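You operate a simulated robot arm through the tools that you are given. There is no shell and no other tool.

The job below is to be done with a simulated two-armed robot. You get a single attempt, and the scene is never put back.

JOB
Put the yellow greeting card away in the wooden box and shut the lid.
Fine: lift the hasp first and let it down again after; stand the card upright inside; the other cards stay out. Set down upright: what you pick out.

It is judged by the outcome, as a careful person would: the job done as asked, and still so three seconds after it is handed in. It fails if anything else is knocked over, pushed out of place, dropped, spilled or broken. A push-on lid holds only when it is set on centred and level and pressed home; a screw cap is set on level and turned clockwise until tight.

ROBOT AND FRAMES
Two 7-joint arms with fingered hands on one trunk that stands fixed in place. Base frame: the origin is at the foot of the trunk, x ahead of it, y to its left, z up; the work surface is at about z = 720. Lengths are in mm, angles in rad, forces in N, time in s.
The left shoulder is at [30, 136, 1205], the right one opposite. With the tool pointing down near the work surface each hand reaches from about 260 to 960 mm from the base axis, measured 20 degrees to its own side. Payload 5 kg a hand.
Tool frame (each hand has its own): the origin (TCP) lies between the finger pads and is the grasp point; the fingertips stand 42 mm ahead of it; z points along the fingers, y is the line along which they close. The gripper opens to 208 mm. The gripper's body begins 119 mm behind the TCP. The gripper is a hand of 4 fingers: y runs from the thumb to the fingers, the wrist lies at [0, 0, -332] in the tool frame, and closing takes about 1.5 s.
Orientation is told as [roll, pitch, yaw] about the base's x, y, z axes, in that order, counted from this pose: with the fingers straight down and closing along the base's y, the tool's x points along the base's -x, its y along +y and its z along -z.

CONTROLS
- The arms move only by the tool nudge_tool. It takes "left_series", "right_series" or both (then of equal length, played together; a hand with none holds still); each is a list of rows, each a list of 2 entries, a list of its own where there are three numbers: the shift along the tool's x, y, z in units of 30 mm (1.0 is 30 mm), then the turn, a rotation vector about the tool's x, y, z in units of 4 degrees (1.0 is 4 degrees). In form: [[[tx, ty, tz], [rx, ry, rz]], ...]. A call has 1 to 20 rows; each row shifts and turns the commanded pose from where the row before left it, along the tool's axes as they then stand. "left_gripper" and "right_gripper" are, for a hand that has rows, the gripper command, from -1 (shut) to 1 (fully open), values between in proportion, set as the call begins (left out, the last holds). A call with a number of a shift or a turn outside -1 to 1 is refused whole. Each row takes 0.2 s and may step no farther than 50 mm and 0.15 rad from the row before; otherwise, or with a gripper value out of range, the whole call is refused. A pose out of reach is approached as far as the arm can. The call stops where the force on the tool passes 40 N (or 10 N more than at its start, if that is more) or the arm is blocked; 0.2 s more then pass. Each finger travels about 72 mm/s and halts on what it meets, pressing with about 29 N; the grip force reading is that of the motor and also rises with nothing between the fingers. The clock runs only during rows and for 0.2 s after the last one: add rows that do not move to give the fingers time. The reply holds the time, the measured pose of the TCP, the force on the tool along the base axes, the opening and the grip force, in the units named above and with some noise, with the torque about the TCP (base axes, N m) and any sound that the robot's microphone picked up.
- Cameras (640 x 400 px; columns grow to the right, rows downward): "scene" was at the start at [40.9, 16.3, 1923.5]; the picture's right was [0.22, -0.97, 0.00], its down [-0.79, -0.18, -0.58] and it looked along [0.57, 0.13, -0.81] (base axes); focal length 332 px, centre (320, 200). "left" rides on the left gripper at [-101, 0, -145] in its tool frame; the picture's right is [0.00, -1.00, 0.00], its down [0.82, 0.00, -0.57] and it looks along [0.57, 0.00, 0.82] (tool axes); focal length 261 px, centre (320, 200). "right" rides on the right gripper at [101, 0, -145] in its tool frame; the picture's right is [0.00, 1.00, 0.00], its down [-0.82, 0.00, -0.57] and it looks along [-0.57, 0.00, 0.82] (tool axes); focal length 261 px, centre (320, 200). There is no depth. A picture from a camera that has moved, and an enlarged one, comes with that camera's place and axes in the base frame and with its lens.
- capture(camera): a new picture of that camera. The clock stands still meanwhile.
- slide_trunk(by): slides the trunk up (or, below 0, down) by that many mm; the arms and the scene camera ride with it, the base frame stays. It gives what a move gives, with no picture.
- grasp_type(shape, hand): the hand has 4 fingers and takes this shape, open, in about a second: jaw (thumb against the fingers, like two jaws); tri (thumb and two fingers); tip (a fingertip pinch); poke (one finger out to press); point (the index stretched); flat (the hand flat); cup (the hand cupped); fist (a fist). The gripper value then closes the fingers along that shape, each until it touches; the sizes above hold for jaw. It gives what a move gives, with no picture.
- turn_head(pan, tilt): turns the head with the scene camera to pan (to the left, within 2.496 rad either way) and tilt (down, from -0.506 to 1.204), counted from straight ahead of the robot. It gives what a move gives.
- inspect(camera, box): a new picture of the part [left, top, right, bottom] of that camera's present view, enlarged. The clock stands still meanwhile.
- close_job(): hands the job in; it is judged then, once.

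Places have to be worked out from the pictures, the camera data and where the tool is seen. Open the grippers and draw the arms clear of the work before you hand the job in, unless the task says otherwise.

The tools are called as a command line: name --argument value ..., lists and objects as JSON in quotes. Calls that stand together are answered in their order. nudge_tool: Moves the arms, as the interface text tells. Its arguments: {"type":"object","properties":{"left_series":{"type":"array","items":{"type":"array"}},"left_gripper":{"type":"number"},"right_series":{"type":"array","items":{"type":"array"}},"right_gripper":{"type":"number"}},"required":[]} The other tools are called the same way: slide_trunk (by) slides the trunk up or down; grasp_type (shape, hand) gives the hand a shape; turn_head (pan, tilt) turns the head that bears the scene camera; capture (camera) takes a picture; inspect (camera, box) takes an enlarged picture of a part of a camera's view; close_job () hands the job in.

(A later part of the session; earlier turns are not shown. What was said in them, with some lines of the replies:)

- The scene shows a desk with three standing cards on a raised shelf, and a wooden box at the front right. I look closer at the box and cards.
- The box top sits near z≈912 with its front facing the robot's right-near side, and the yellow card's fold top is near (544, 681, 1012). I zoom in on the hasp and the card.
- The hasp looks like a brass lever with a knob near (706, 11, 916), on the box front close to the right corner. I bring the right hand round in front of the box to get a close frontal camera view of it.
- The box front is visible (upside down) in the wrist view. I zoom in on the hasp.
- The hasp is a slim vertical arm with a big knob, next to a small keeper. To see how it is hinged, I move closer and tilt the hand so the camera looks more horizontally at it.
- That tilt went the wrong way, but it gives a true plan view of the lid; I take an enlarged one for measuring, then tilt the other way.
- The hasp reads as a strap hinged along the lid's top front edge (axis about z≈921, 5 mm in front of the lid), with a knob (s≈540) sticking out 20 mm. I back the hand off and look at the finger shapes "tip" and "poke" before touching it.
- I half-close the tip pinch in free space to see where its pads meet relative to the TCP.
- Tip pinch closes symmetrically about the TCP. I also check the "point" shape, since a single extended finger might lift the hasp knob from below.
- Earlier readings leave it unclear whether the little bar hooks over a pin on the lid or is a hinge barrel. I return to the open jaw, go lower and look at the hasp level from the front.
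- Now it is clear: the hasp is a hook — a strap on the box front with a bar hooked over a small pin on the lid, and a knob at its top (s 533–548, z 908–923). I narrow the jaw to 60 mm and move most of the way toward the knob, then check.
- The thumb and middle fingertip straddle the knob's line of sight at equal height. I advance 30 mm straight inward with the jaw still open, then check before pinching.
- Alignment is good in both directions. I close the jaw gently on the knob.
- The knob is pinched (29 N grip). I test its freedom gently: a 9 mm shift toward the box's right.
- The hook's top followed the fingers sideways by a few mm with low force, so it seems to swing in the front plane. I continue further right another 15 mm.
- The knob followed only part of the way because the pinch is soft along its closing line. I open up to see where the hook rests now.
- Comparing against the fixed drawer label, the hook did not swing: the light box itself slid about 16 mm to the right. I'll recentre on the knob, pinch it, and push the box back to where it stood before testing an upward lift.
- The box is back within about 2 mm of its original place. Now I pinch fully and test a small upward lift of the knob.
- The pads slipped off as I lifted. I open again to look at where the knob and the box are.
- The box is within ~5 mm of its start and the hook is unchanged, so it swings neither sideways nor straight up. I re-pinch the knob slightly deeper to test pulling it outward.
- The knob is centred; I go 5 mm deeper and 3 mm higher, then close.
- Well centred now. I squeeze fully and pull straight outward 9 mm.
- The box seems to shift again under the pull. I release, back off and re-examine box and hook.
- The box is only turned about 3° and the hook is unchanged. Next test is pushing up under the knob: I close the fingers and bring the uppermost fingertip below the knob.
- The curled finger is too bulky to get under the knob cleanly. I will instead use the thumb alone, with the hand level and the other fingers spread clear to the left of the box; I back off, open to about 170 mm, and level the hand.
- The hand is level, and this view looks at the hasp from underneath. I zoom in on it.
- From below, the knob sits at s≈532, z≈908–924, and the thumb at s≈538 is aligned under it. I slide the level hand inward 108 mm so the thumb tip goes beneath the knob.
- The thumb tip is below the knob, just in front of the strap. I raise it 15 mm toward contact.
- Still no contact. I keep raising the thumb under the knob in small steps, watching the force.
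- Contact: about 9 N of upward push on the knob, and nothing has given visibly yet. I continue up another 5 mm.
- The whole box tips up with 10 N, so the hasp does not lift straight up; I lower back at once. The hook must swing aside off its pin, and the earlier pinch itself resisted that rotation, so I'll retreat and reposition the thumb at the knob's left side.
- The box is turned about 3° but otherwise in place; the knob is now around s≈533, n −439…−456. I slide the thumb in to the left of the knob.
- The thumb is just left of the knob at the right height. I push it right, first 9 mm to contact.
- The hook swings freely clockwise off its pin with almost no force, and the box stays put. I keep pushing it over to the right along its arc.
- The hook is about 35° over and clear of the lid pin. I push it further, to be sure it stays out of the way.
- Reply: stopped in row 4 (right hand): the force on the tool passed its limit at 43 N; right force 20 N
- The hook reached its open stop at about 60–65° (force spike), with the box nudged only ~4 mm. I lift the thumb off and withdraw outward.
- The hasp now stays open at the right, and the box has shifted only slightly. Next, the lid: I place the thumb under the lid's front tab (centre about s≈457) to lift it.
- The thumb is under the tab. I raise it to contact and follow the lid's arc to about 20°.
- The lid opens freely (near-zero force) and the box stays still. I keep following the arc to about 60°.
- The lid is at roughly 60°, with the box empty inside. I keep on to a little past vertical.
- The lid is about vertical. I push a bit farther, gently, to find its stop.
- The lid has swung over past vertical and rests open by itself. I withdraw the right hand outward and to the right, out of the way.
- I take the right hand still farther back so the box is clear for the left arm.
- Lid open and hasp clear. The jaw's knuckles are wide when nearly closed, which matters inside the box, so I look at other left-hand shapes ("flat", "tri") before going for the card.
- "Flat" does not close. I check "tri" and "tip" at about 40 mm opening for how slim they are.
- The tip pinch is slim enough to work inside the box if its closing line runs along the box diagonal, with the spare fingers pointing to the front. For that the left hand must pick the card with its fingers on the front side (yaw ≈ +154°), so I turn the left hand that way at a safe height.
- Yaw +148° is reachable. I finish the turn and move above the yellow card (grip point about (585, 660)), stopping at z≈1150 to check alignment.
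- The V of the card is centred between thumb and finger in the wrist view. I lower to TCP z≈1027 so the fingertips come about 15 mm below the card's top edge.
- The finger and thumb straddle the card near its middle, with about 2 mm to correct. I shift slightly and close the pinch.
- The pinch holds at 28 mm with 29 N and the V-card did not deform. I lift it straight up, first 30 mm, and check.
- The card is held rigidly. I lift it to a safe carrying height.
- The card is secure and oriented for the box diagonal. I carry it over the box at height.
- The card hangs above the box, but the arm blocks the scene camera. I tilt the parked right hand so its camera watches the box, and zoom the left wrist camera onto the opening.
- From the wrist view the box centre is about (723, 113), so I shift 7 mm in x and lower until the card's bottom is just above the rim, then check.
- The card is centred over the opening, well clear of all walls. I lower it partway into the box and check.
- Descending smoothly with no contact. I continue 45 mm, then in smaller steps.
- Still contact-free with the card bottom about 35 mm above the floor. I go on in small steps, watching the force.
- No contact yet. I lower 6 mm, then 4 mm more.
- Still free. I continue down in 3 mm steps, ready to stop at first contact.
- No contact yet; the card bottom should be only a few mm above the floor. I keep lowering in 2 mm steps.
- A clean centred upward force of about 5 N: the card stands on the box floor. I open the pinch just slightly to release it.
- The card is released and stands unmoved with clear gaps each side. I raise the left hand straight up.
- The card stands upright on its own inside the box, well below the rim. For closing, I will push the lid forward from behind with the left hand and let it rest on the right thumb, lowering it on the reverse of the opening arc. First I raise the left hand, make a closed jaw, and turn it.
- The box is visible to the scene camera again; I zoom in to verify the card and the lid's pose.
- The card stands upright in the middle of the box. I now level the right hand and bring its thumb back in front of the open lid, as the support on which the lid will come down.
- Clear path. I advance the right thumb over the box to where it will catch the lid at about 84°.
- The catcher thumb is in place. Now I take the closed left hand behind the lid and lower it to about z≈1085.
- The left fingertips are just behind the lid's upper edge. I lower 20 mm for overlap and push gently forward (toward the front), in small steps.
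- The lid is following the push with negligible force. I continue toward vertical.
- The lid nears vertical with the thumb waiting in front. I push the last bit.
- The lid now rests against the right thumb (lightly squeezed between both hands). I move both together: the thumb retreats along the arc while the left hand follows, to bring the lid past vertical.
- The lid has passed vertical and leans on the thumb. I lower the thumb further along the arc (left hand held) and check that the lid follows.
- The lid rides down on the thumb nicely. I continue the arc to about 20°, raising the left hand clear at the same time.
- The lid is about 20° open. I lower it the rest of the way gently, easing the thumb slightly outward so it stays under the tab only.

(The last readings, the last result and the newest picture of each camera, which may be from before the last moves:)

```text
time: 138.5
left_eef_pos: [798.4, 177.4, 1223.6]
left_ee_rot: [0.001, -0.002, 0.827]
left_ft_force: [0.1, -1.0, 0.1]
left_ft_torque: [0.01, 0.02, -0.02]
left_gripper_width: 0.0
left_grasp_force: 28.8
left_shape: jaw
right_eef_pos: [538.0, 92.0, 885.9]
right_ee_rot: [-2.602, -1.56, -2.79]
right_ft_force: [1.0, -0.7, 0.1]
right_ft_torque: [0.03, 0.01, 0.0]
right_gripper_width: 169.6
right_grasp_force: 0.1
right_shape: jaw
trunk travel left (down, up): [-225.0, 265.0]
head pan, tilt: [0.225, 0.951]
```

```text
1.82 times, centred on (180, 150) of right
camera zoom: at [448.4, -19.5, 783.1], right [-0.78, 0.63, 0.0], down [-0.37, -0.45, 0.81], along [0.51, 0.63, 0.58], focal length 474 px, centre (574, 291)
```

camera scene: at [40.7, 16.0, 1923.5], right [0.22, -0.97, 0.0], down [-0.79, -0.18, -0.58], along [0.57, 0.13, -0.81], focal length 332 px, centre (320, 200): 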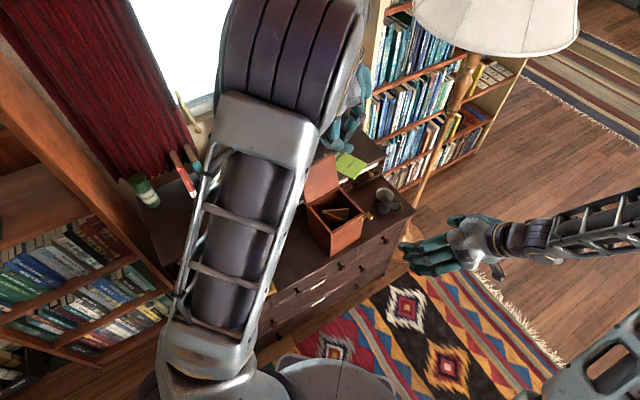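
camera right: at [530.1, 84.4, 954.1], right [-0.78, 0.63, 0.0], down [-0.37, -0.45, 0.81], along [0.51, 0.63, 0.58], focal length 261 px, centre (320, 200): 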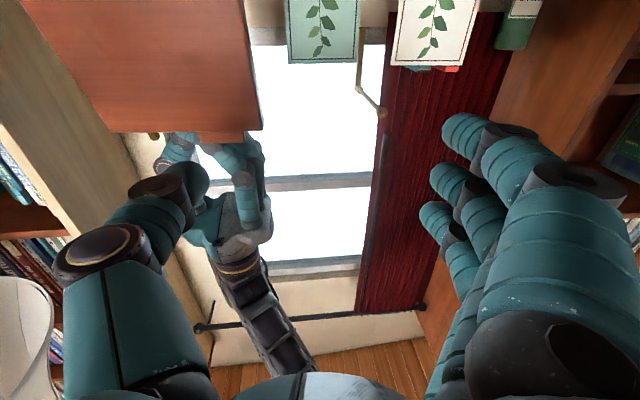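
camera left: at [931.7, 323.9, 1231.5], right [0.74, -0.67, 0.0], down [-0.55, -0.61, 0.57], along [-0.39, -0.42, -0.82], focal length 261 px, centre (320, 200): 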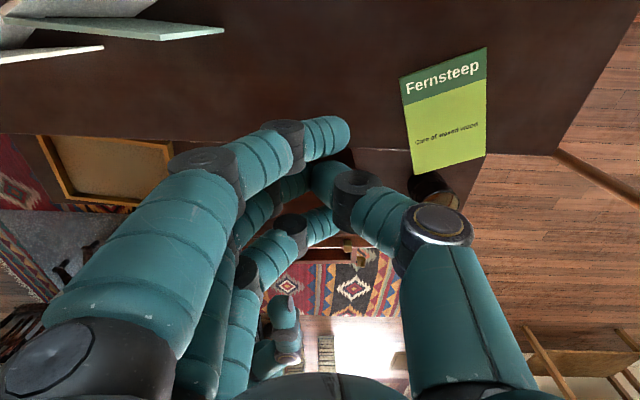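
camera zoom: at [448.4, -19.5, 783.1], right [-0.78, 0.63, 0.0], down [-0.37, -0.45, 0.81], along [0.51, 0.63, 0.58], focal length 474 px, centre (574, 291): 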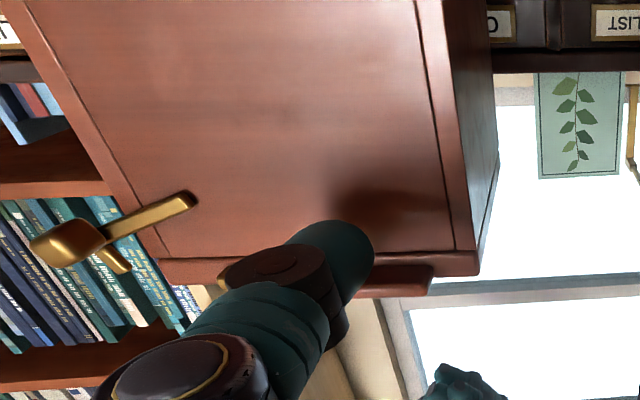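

The lid is shut and the box hasn't moved. Next, the hasp: I lower the thumb off the tab, back out, and go to a spot below-right of the open hook's knob (about s≈581, z≈885).

nudge_tool --right_series '[[[0.5, 0, 0], [0, 0, 0]], [[0, 0, -0.85], [0, 0, 0]], [[0, 0, -0.85], [0, 0, 0]], [[0.25, -0.9, 0], [0, 0, 0]], [[0.25, -0.9, 0], [0, 0, 0]], [[0.25, -0.9, 0], [0, 0, 0]], [[0.25, -0.9, 0], [0, 0, 0]], [[0.25, -0.9, 0], [0, 0, 0]], [[0, 0, 0], [0, 0, 0]]]'

inspect --camera "right" --box '[110, 60, 360, 220]'

inspect --camera "scene" --box '[310, 180, 410, 260]'

```text
time: 140.5
left_eef_pos: [798.0, 177.8, 1225.2]
left_ee_rot: [0.0, 0.0, 0.827]
left_ft_force: [-0.1, 0.8, 0.5]
left_ft_torque: [-0.04, -0.03, 0.01]
left_gripper_width: 0.0
left_grasp_force: 28.9
left_shape: jaw
right_eef_pos: [613.4, -33.5, 833.8]
right_ee_rot: [-2.601, -1.56, -2.792]
right_ft_force: [0.1, 0.3, -0.5]
right_ft_torque: [0.0, 0.06, -0.01]
right_gripper_width: 169.4
right_grasp_force: 0.0
right_shape: jaw
trunk travel left (down, up): [-225.0, 265.0]
head pan, tilt: [0.225, 0.951]
```

```text
2.50 times, centred on (235, 140) of right
camera zoom: at [522.8, -145.0, 731.4], right [-0.78, 0.63, 0.0], down [-0.37, -0.45, 0.81], along [0.51, 0.63, 0.58], focal length 652 px, centre (532, 350)
```

zoom: 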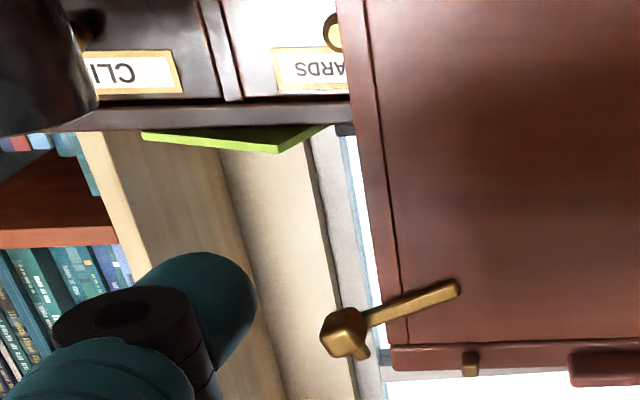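

```text
5.00 times, centred on (360, 220) of scene
camera zoom: at [40.4, 16.4, 1923.5], right [0.22, -0.97, 0.0], down [-0.79, -0.18, -0.58], along [0.57, 0.13, -0.81], focal length 1661 px, centre (120, 100)
```

zoom: 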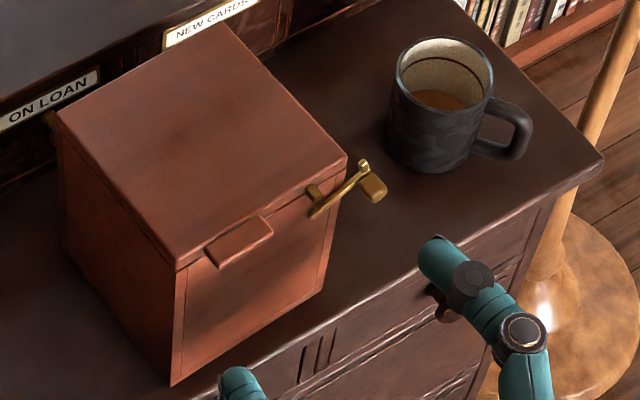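

I move the thumb inward and up to just below the knob, then check.

nudge_tool --right_series '[[[0, 0, 0.83], [0, 0, 0]], [[0, 0, 0.83], [0, 0, 0]], [[-0.3, 0.2, 0], [0, 0, 0]], [[-0.3, 0.2, 0], [0, 0, 0]], [[0, 0, 0], [0, 0, 0]]]'

inspect --camera "right" --box '[110, 80, 360, 240]'

inspect --camera "scene" --box '[330, 190, 394, 240]'

```text
time: 141.7
left_eef_pos: [797.5, 177.2, 1225.9]
left_ee_rot: [0.001, 0.002, 0.829]
left_ft_force: [0.3, 0.3, 0.4]
left_ft_torque: [0.04, 0.05, 0.03]
left_gripper_width: 0.1
left_grasp_force: 28.8
left_shape: jaw
right_eef_pos: [635.8, 12.5, 851.2]
right_ee_rot: [-2.634, -1.558, -2.76]
right_ft_force: [0.3, -1.0, -0.1]
right_ft_torque: [0.01, 0.0, 0.01]
right_gripper_width: 169.4
right_grasp_force: 0.1
right_shape: jaw
trunk travel left (down, up): [-225.0, 265.0]
head pan, tilt: [0.225, 0.951]
```

```text
2.50 times, centred on (235, 160) of right
camera zoom: at [545.2, -99.5, 749.6], right [-0.78, 0.63, 0.0], down [-0.37, -0.45, 0.81], along [0.51, 0.63, 0.58], focal length 652 px, centre (532, 300)
```

zoom: 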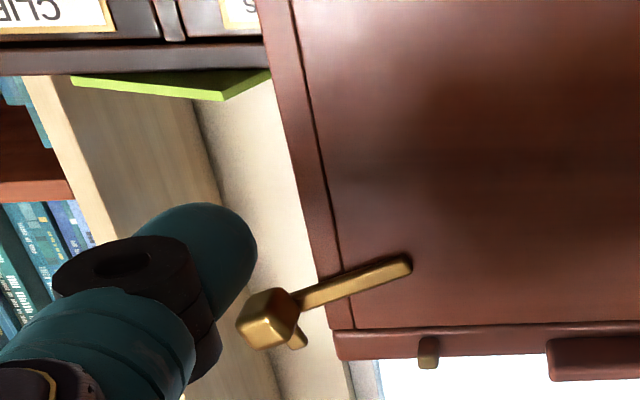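

```text
8.00 times, centred on (362, 215) of scene
camera zoom: at [40.8, 15.8, 1923.5], right [0.22, -0.97, 0.0], down [-0.79, -0.18, -0.58], along [0.57, 0.13, -0.81], focal length 2658 px, centre (-16, 80)
```

zoom: 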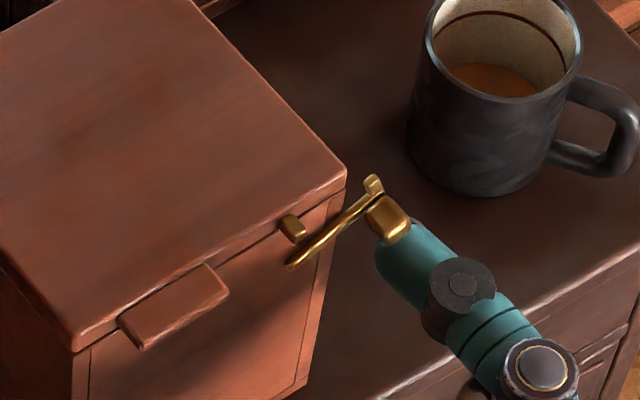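

The thumb is right under the knob. I start lifting the hook along its arc.

nudge_tool --right_series '[[[-0.367, 0.083, 0], [0, 0, 0]], [[-0.45, 0.02, 0], [0, 0, 0]], [[-0.417, 0.1, 0], [0, 0, 0]]]'

inspect --camera "right" --box '[110, 80, 360, 240]'

inspect --camera "scene" --box '[330, 190, 394, 240]'

```text
time: 142.5
left_eef_pos: [797.3, 177.3, 1224.8]
left_ee_rot: [-0.002, -0.001, 0.828]
left_ft_force: [0.2, -0.2, 0.2]
left_ft_torque: [0.03, -0.04, 0.0]
left_gripper_width: 0.0
left_grasp_force: 29.4
left_shape: jaw
right_eef_pos: [628.8, 16.4, 889.2]
right_ee_rot: [-2.59, -1.558, -2.803]
right_ft_force: [0.7, -0.4, 0.3]
right_ft_torque: [0.0, 0.04, -0.03]
right_gripper_width: 169.4
right_grasp_force: 0.0
right_shape: jaw
trunk travel left (down, up): [-225.0, 265.0]
head pan, tilt: [0.225, 0.951]
```

```text
2.50 times, centred on (235, 160) of right
camera zoom: at [538.1, -94.8, 786.3], right [-0.78, 0.63, 0.0], down [-0.37, -0.45, 0.81], along [0.51, 0.63, 0.58], focal length 652 px, centre (532, 300)
```

zoom: 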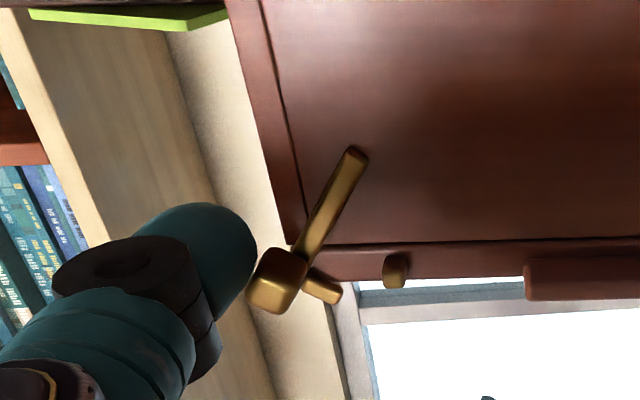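

```text
8.00 times, centred on (362, 215) of scene
camera zoom: at [40.5, 16.2, 1923.5], right [0.22, -0.97, 0.0], down [-0.79, -0.18, -0.58], along [0.57, 0.13, -0.81], focal length 2658 px, centre (-16, 80)
```

zoom: 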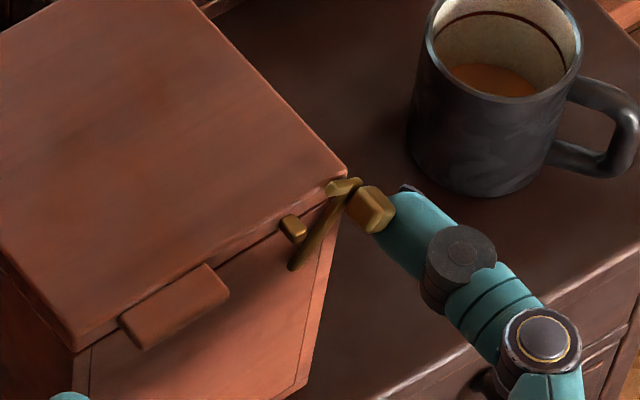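

The hook is rising without moving the box. I continue pushing it left and up toward vertical.

nudge_tool --right_series '[[[-0.27, 0.2, 0], [0, 0, 0]], [[-0.25, 0.25, 0], [0, 0, 0]], [[-0.12, 0.22, 0], [0, 0, 0]]]'

inspect --camera "right" --box '[110, 80, 360, 240]'

inspect --camera "scene" --box '[330, 190, 394, 240]'

```text
time: 143.3
left_eef_pos: [797.3, 176.3, 1224.4]
left_ee_rot: [0.0, -0.001, 0.827]
left_ft_force: [0.2, 0.0, 0.1]
left_ft_torque: [-0.02, 0.0, 0.0]
left_gripper_width: 0.2
left_grasp_force: 29.0
left_shape: jaw
right_eef_pos: [613.0, 28.5, 906.9]
right_ee_rot: [-2.585, -1.559, -2.808]
right_ft_force: [2.2, -1.6, -1.8]
right_ft_torque: [0.04, 0.16, -0.05]
right_gripper_width: 169.5
right_grasp_force: 0.0
right_shape: jaw
trunk travel left (down, up): [-225.0, 265.0]
head pan, tilt: [0.225, 0.951]
```

```text
2.50 times, centred on (235, 160) of right
camera zoom: at [522.2, -82.9, 804.8], right [-0.78, 0.63, 0.0], down [-0.37, -0.45, 0.81], along [0.51, 0.63, 0.58], focal length 652 px, centre (532, 300)
```

zoom: 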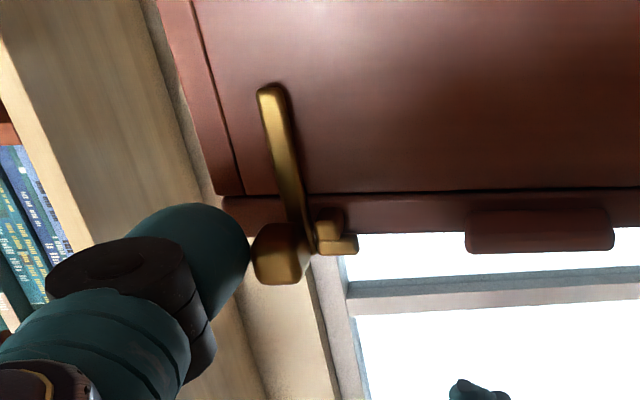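

```text
8.00 times, centred on (362, 215) of scene
camera zoom: at [41.1, 16.0, 1923.4], right [0.22, -0.97, 0.0], down [-0.79, -0.18, -0.58], along [0.57, 0.13, -0.81], focal length 2658 px, centre (-16, 80)
```

zoom: 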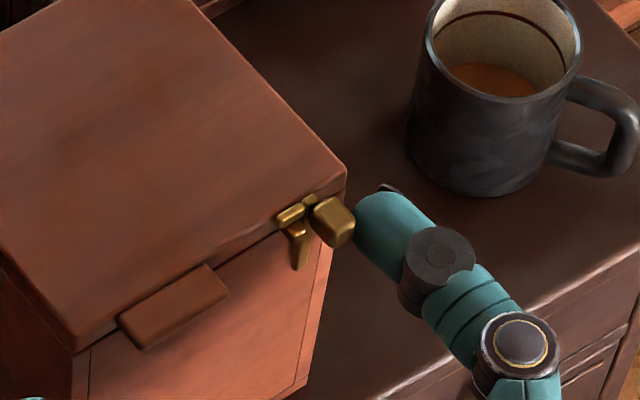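

The hook is back over the lid pin exactly as at the start, and has met its stop. I ease the thumb off to the right, back away and check that it stays.

nudge_tool --right_series '[[[0, -0.3, 0], [0, 0, 0]], [[0, -0.3, -0.5], [0, 0, 0]], [[0, 0, -1], [0, 0, 0]], [[0, 0, -1], [0, 0, 0]], [[0, 0, -1], [0, 0, 0]], [[0, 0, -1], [0, 0, 0]], [[0, 0, -1], [0, 0, 0]], [[0, 0, 0], [0, 0, 0]]]'

inspect --camera "scene" --box '[330, 190, 394, 240]'

inspect --camera "right" --box '[180, 60, 430, 220]'

capture --camera "scene"

```text
time: 145.1
left_eef_pos: [798.9, 177.6, 1223.4]
left_ee_rot: [0.001, -0.001, 0.828]
left_ft_force: [0.0, 0.5, -1.2]
left_ft_torque: [-0.05, 0.06, -0.01]
left_gripper_width: 0.3
left_grasp_force: 28.8
left_shape: jaw
right_eef_pos: [520.7, -109.1, 907.0]
right_ee_rot: [-2.609, -1.561, -2.784]
right_ft_force: [0.2, 0.2, 0.5]
right_ft_torque: [-0.01, -0.04, -0.03]
right_gripper_width: 169.2
right_grasp_force: 0.0
right_shape: jaw
trunk travel left (down, up): [-225.0, 265.0]
head pan, tilt: [0.225, 0.951]
```

```text
8.00 times, centred on (362, 215) of scene
camera zoom: at [41.6, 16.8, 1923.4], right [0.22, -0.97, 0.0], down [-0.79, -0.18, -0.58], along [0.57, 0.13, -0.81], focal length 2658 px, centre (-16, 80)
```

zoom: 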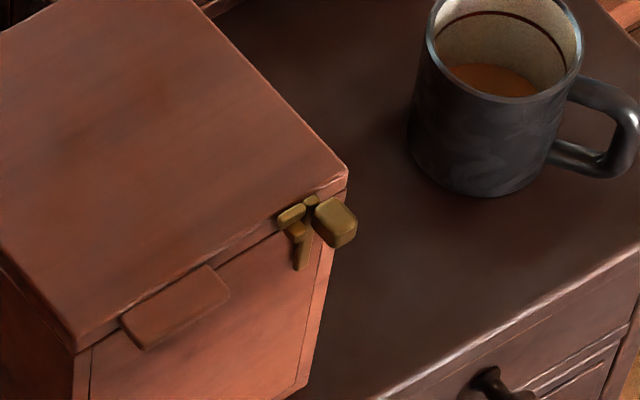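

```text
2.50 times, centred on (305, 140) of right
camera zoom: at [431.7, -221.6, 805.1], right [-0.78, 0.63, 0.0], down [-0.37, -0.45, 0.81], along [0.51, 0.63, 0.58], focal length 652 px, centre (358, 350)
```

zoom: 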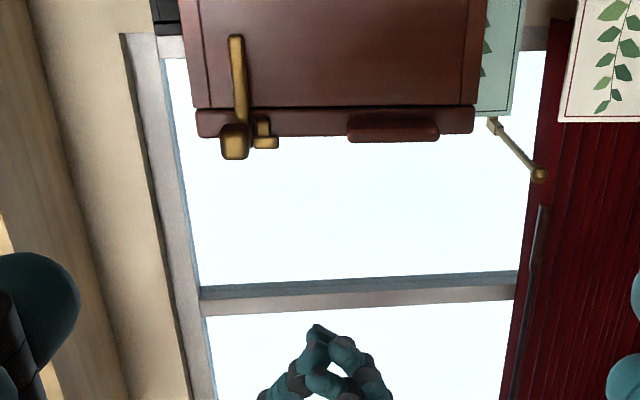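

```text
taken
camera scene: at [41.6, 16.8, 1923.4], right [0.22, -0.97, 0.0], down [-0.79, -0.18, -0.58], along [0.57, 0.13, -0.81], focal length 332 px, centre (320, 200)
```

scene: 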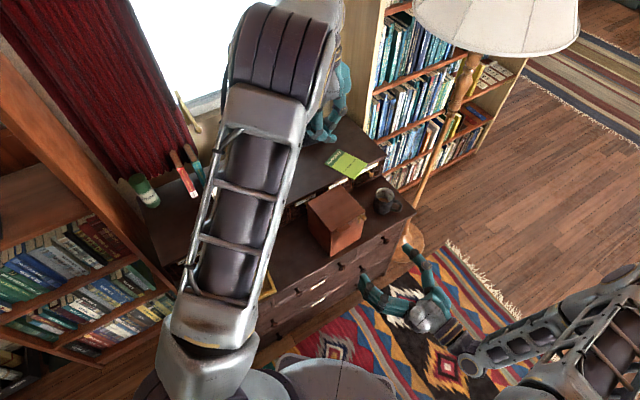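

The hasp stays down over its pin and the lid is shut. I open and draw both arms clear: left up and to the left, right farther back.

nudge_tool --left_series '[[[0, 0, -0.9], [0, 0, 0]], [[0, 0, -0.9], [0, 0, 0]], [[0, 0, -0.5], [0, 0, 0]], [[-0.37, 0.95, 0], [0, 0, 0]], [[-0.37, 0.95, 0], [0, 0, 0]], [[-0.37, 0.95, 0], [0, 0, 0]], [[-0.37, 0.95, 0], [0, 0, 0]], [[-0.37, 0.95, 0], [0, 0, 0]], [[-0.37, 0.95, 0], [0, 0, 0]], [[-0.37, 0.95, 0], [0, 0, 0]], [[-0.37, 0.95, 0], [0, 0, 0]], [[-0.37, 0.95, 0], [0, 0, 0]], [[-0.37, 0.95, 0], [0, 0, 0]], [[-0.37, 0.95, 0], [0, 0, 0]]]' --right_series '[[[0, 0, -0.9], [0, 0, 0]], [[-0.5, 0, -0.8], [0, 0, 0]], [[-0.7, -0.5, 0], [0, 0, 0]], [[-0.7, -0.5, 0], [0, 0, 0]], [[-0.7, -0.5, 0], [0, 0, 0]], [[-0.7, -0.5, 0], [0, 0, 0]], [[0, 0, 0], [0, 0, 0]], [[0, 0, 0], [0, 0, 0]], [[0, 0, 0], [0, 0, 0]], [[0, 0, 0], [0, 0, 0]], [[0, 0, 0], [0, 0, 0]], [[0, 0, 0], [0, 0, 0]], [[0, 0, 0], [0, 0, 0]], [[0, 0, 0], [0, 0, 0]]]' --left_gripper 1 --right_gripper 1

capture --camera "scene"

inspect --camera "scene" --box '[270, 160, 430, 260]'

inspect --camera "right" --box '[200, 40, 480, 220]'

```text
time: 148.1
left_eef_pos: [650.7, 482.3, 1293.2]
left_ee_rot: [0.002, 0.0, 0.826]
left_ft_force: [-0.9, -0.1, 0.4]
left_ft_torque: [-0.09, -0.08, 0.01]
left_gripper_width: 208.0
left_grasp_force: 0.1
left_shape: jaw
right_eef_pos: [535.9, -188.3, 1004.9]
right_ee_rot: [-2.555, -1.558, -2.839]
right_ft_force: [0.4, 1.1, 0.1]
right_ft_torque: [-0.01, 0.02, -0.03]
right_gripper_width: 208.0
right_grasp_force: 0.1
right_shape: jaw
trunk travel left (down, up): [-225.0, 265.0]
head pan, tilt: [0.225, 0.951]
```

```text
taken
camera scene: at [40.0, 17.9, 1923.5], right [0.22, -0.97, 0.0], down [-0.79, -0.18, -0.58], along [0.57, 0.13, -0.81], focal length 332 px, centre (320, 200)
```

scene: 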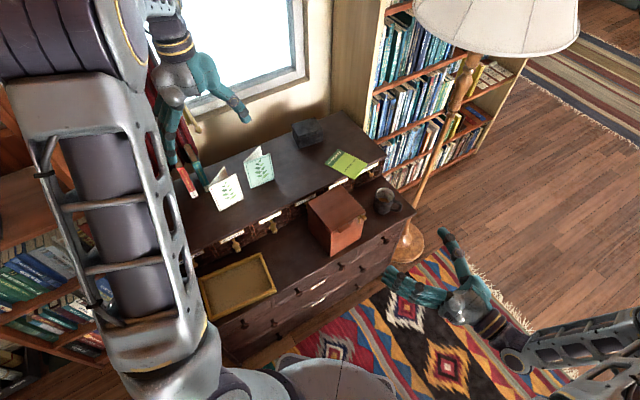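

```text
4.00 times, centred on (350, 210) of scene
camera zoom: at [40.0, 17.9, 1923.5], right [0.22, -0.97, 0.0], down [-0.79, -0.18, -0.58], along [0.57, 0.13, -0.81], focal length 1329 px, centre (200, 160)
```

zoom: 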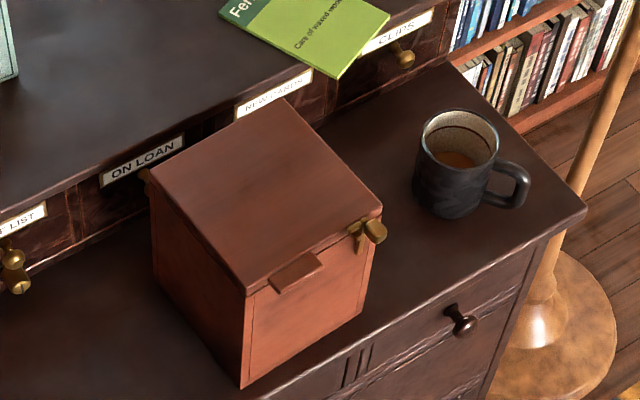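

```text
2.22 times, centred on (340, 130) of right
camera zoom: at [444.8, -299.1, 902.4], right [-0.78, 0.63, 0.0], down [-0.37, -0.45, 0.81], along [0.51, 0.63, 0.58], focal length 579 px, centre (276, 356)
```

zoom: 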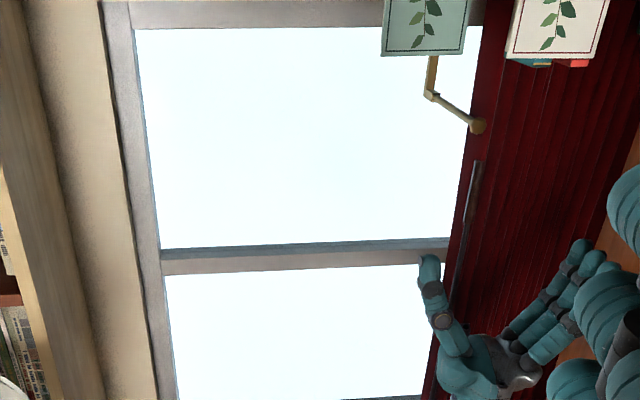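

The card is in the box, the lid is shut and the hasp is down over its pin. The mug, the other cards, the books and the bottle all look undisturbed, and both arms are open and clear, so I hand the job in.

close_job

```text
The job is handed in.
```

The yellow card is standing upright in the wooden box. The lid is shut and the hasp is back down over its pin. The white and mint cards stayed out on the shelf.

- **Box moved slightly:** While I was working out how the hasp opens, the box slid a few times and its front tipped up about 5 mm once. I pushed it back after the largest slide, but it now sits a few millimetres from where it started and is turned about 3°.
- **Everything else:** In the last pictures the mug, the booklet, the mint and white cards and the rest of the shelf look undisturbed. The bottle and books at the left were partly hidden by the arm in the last picture, but looked fine in the ones just before.
- **Arms:** Both grippers are open and both arms are drawn clear of the desk.
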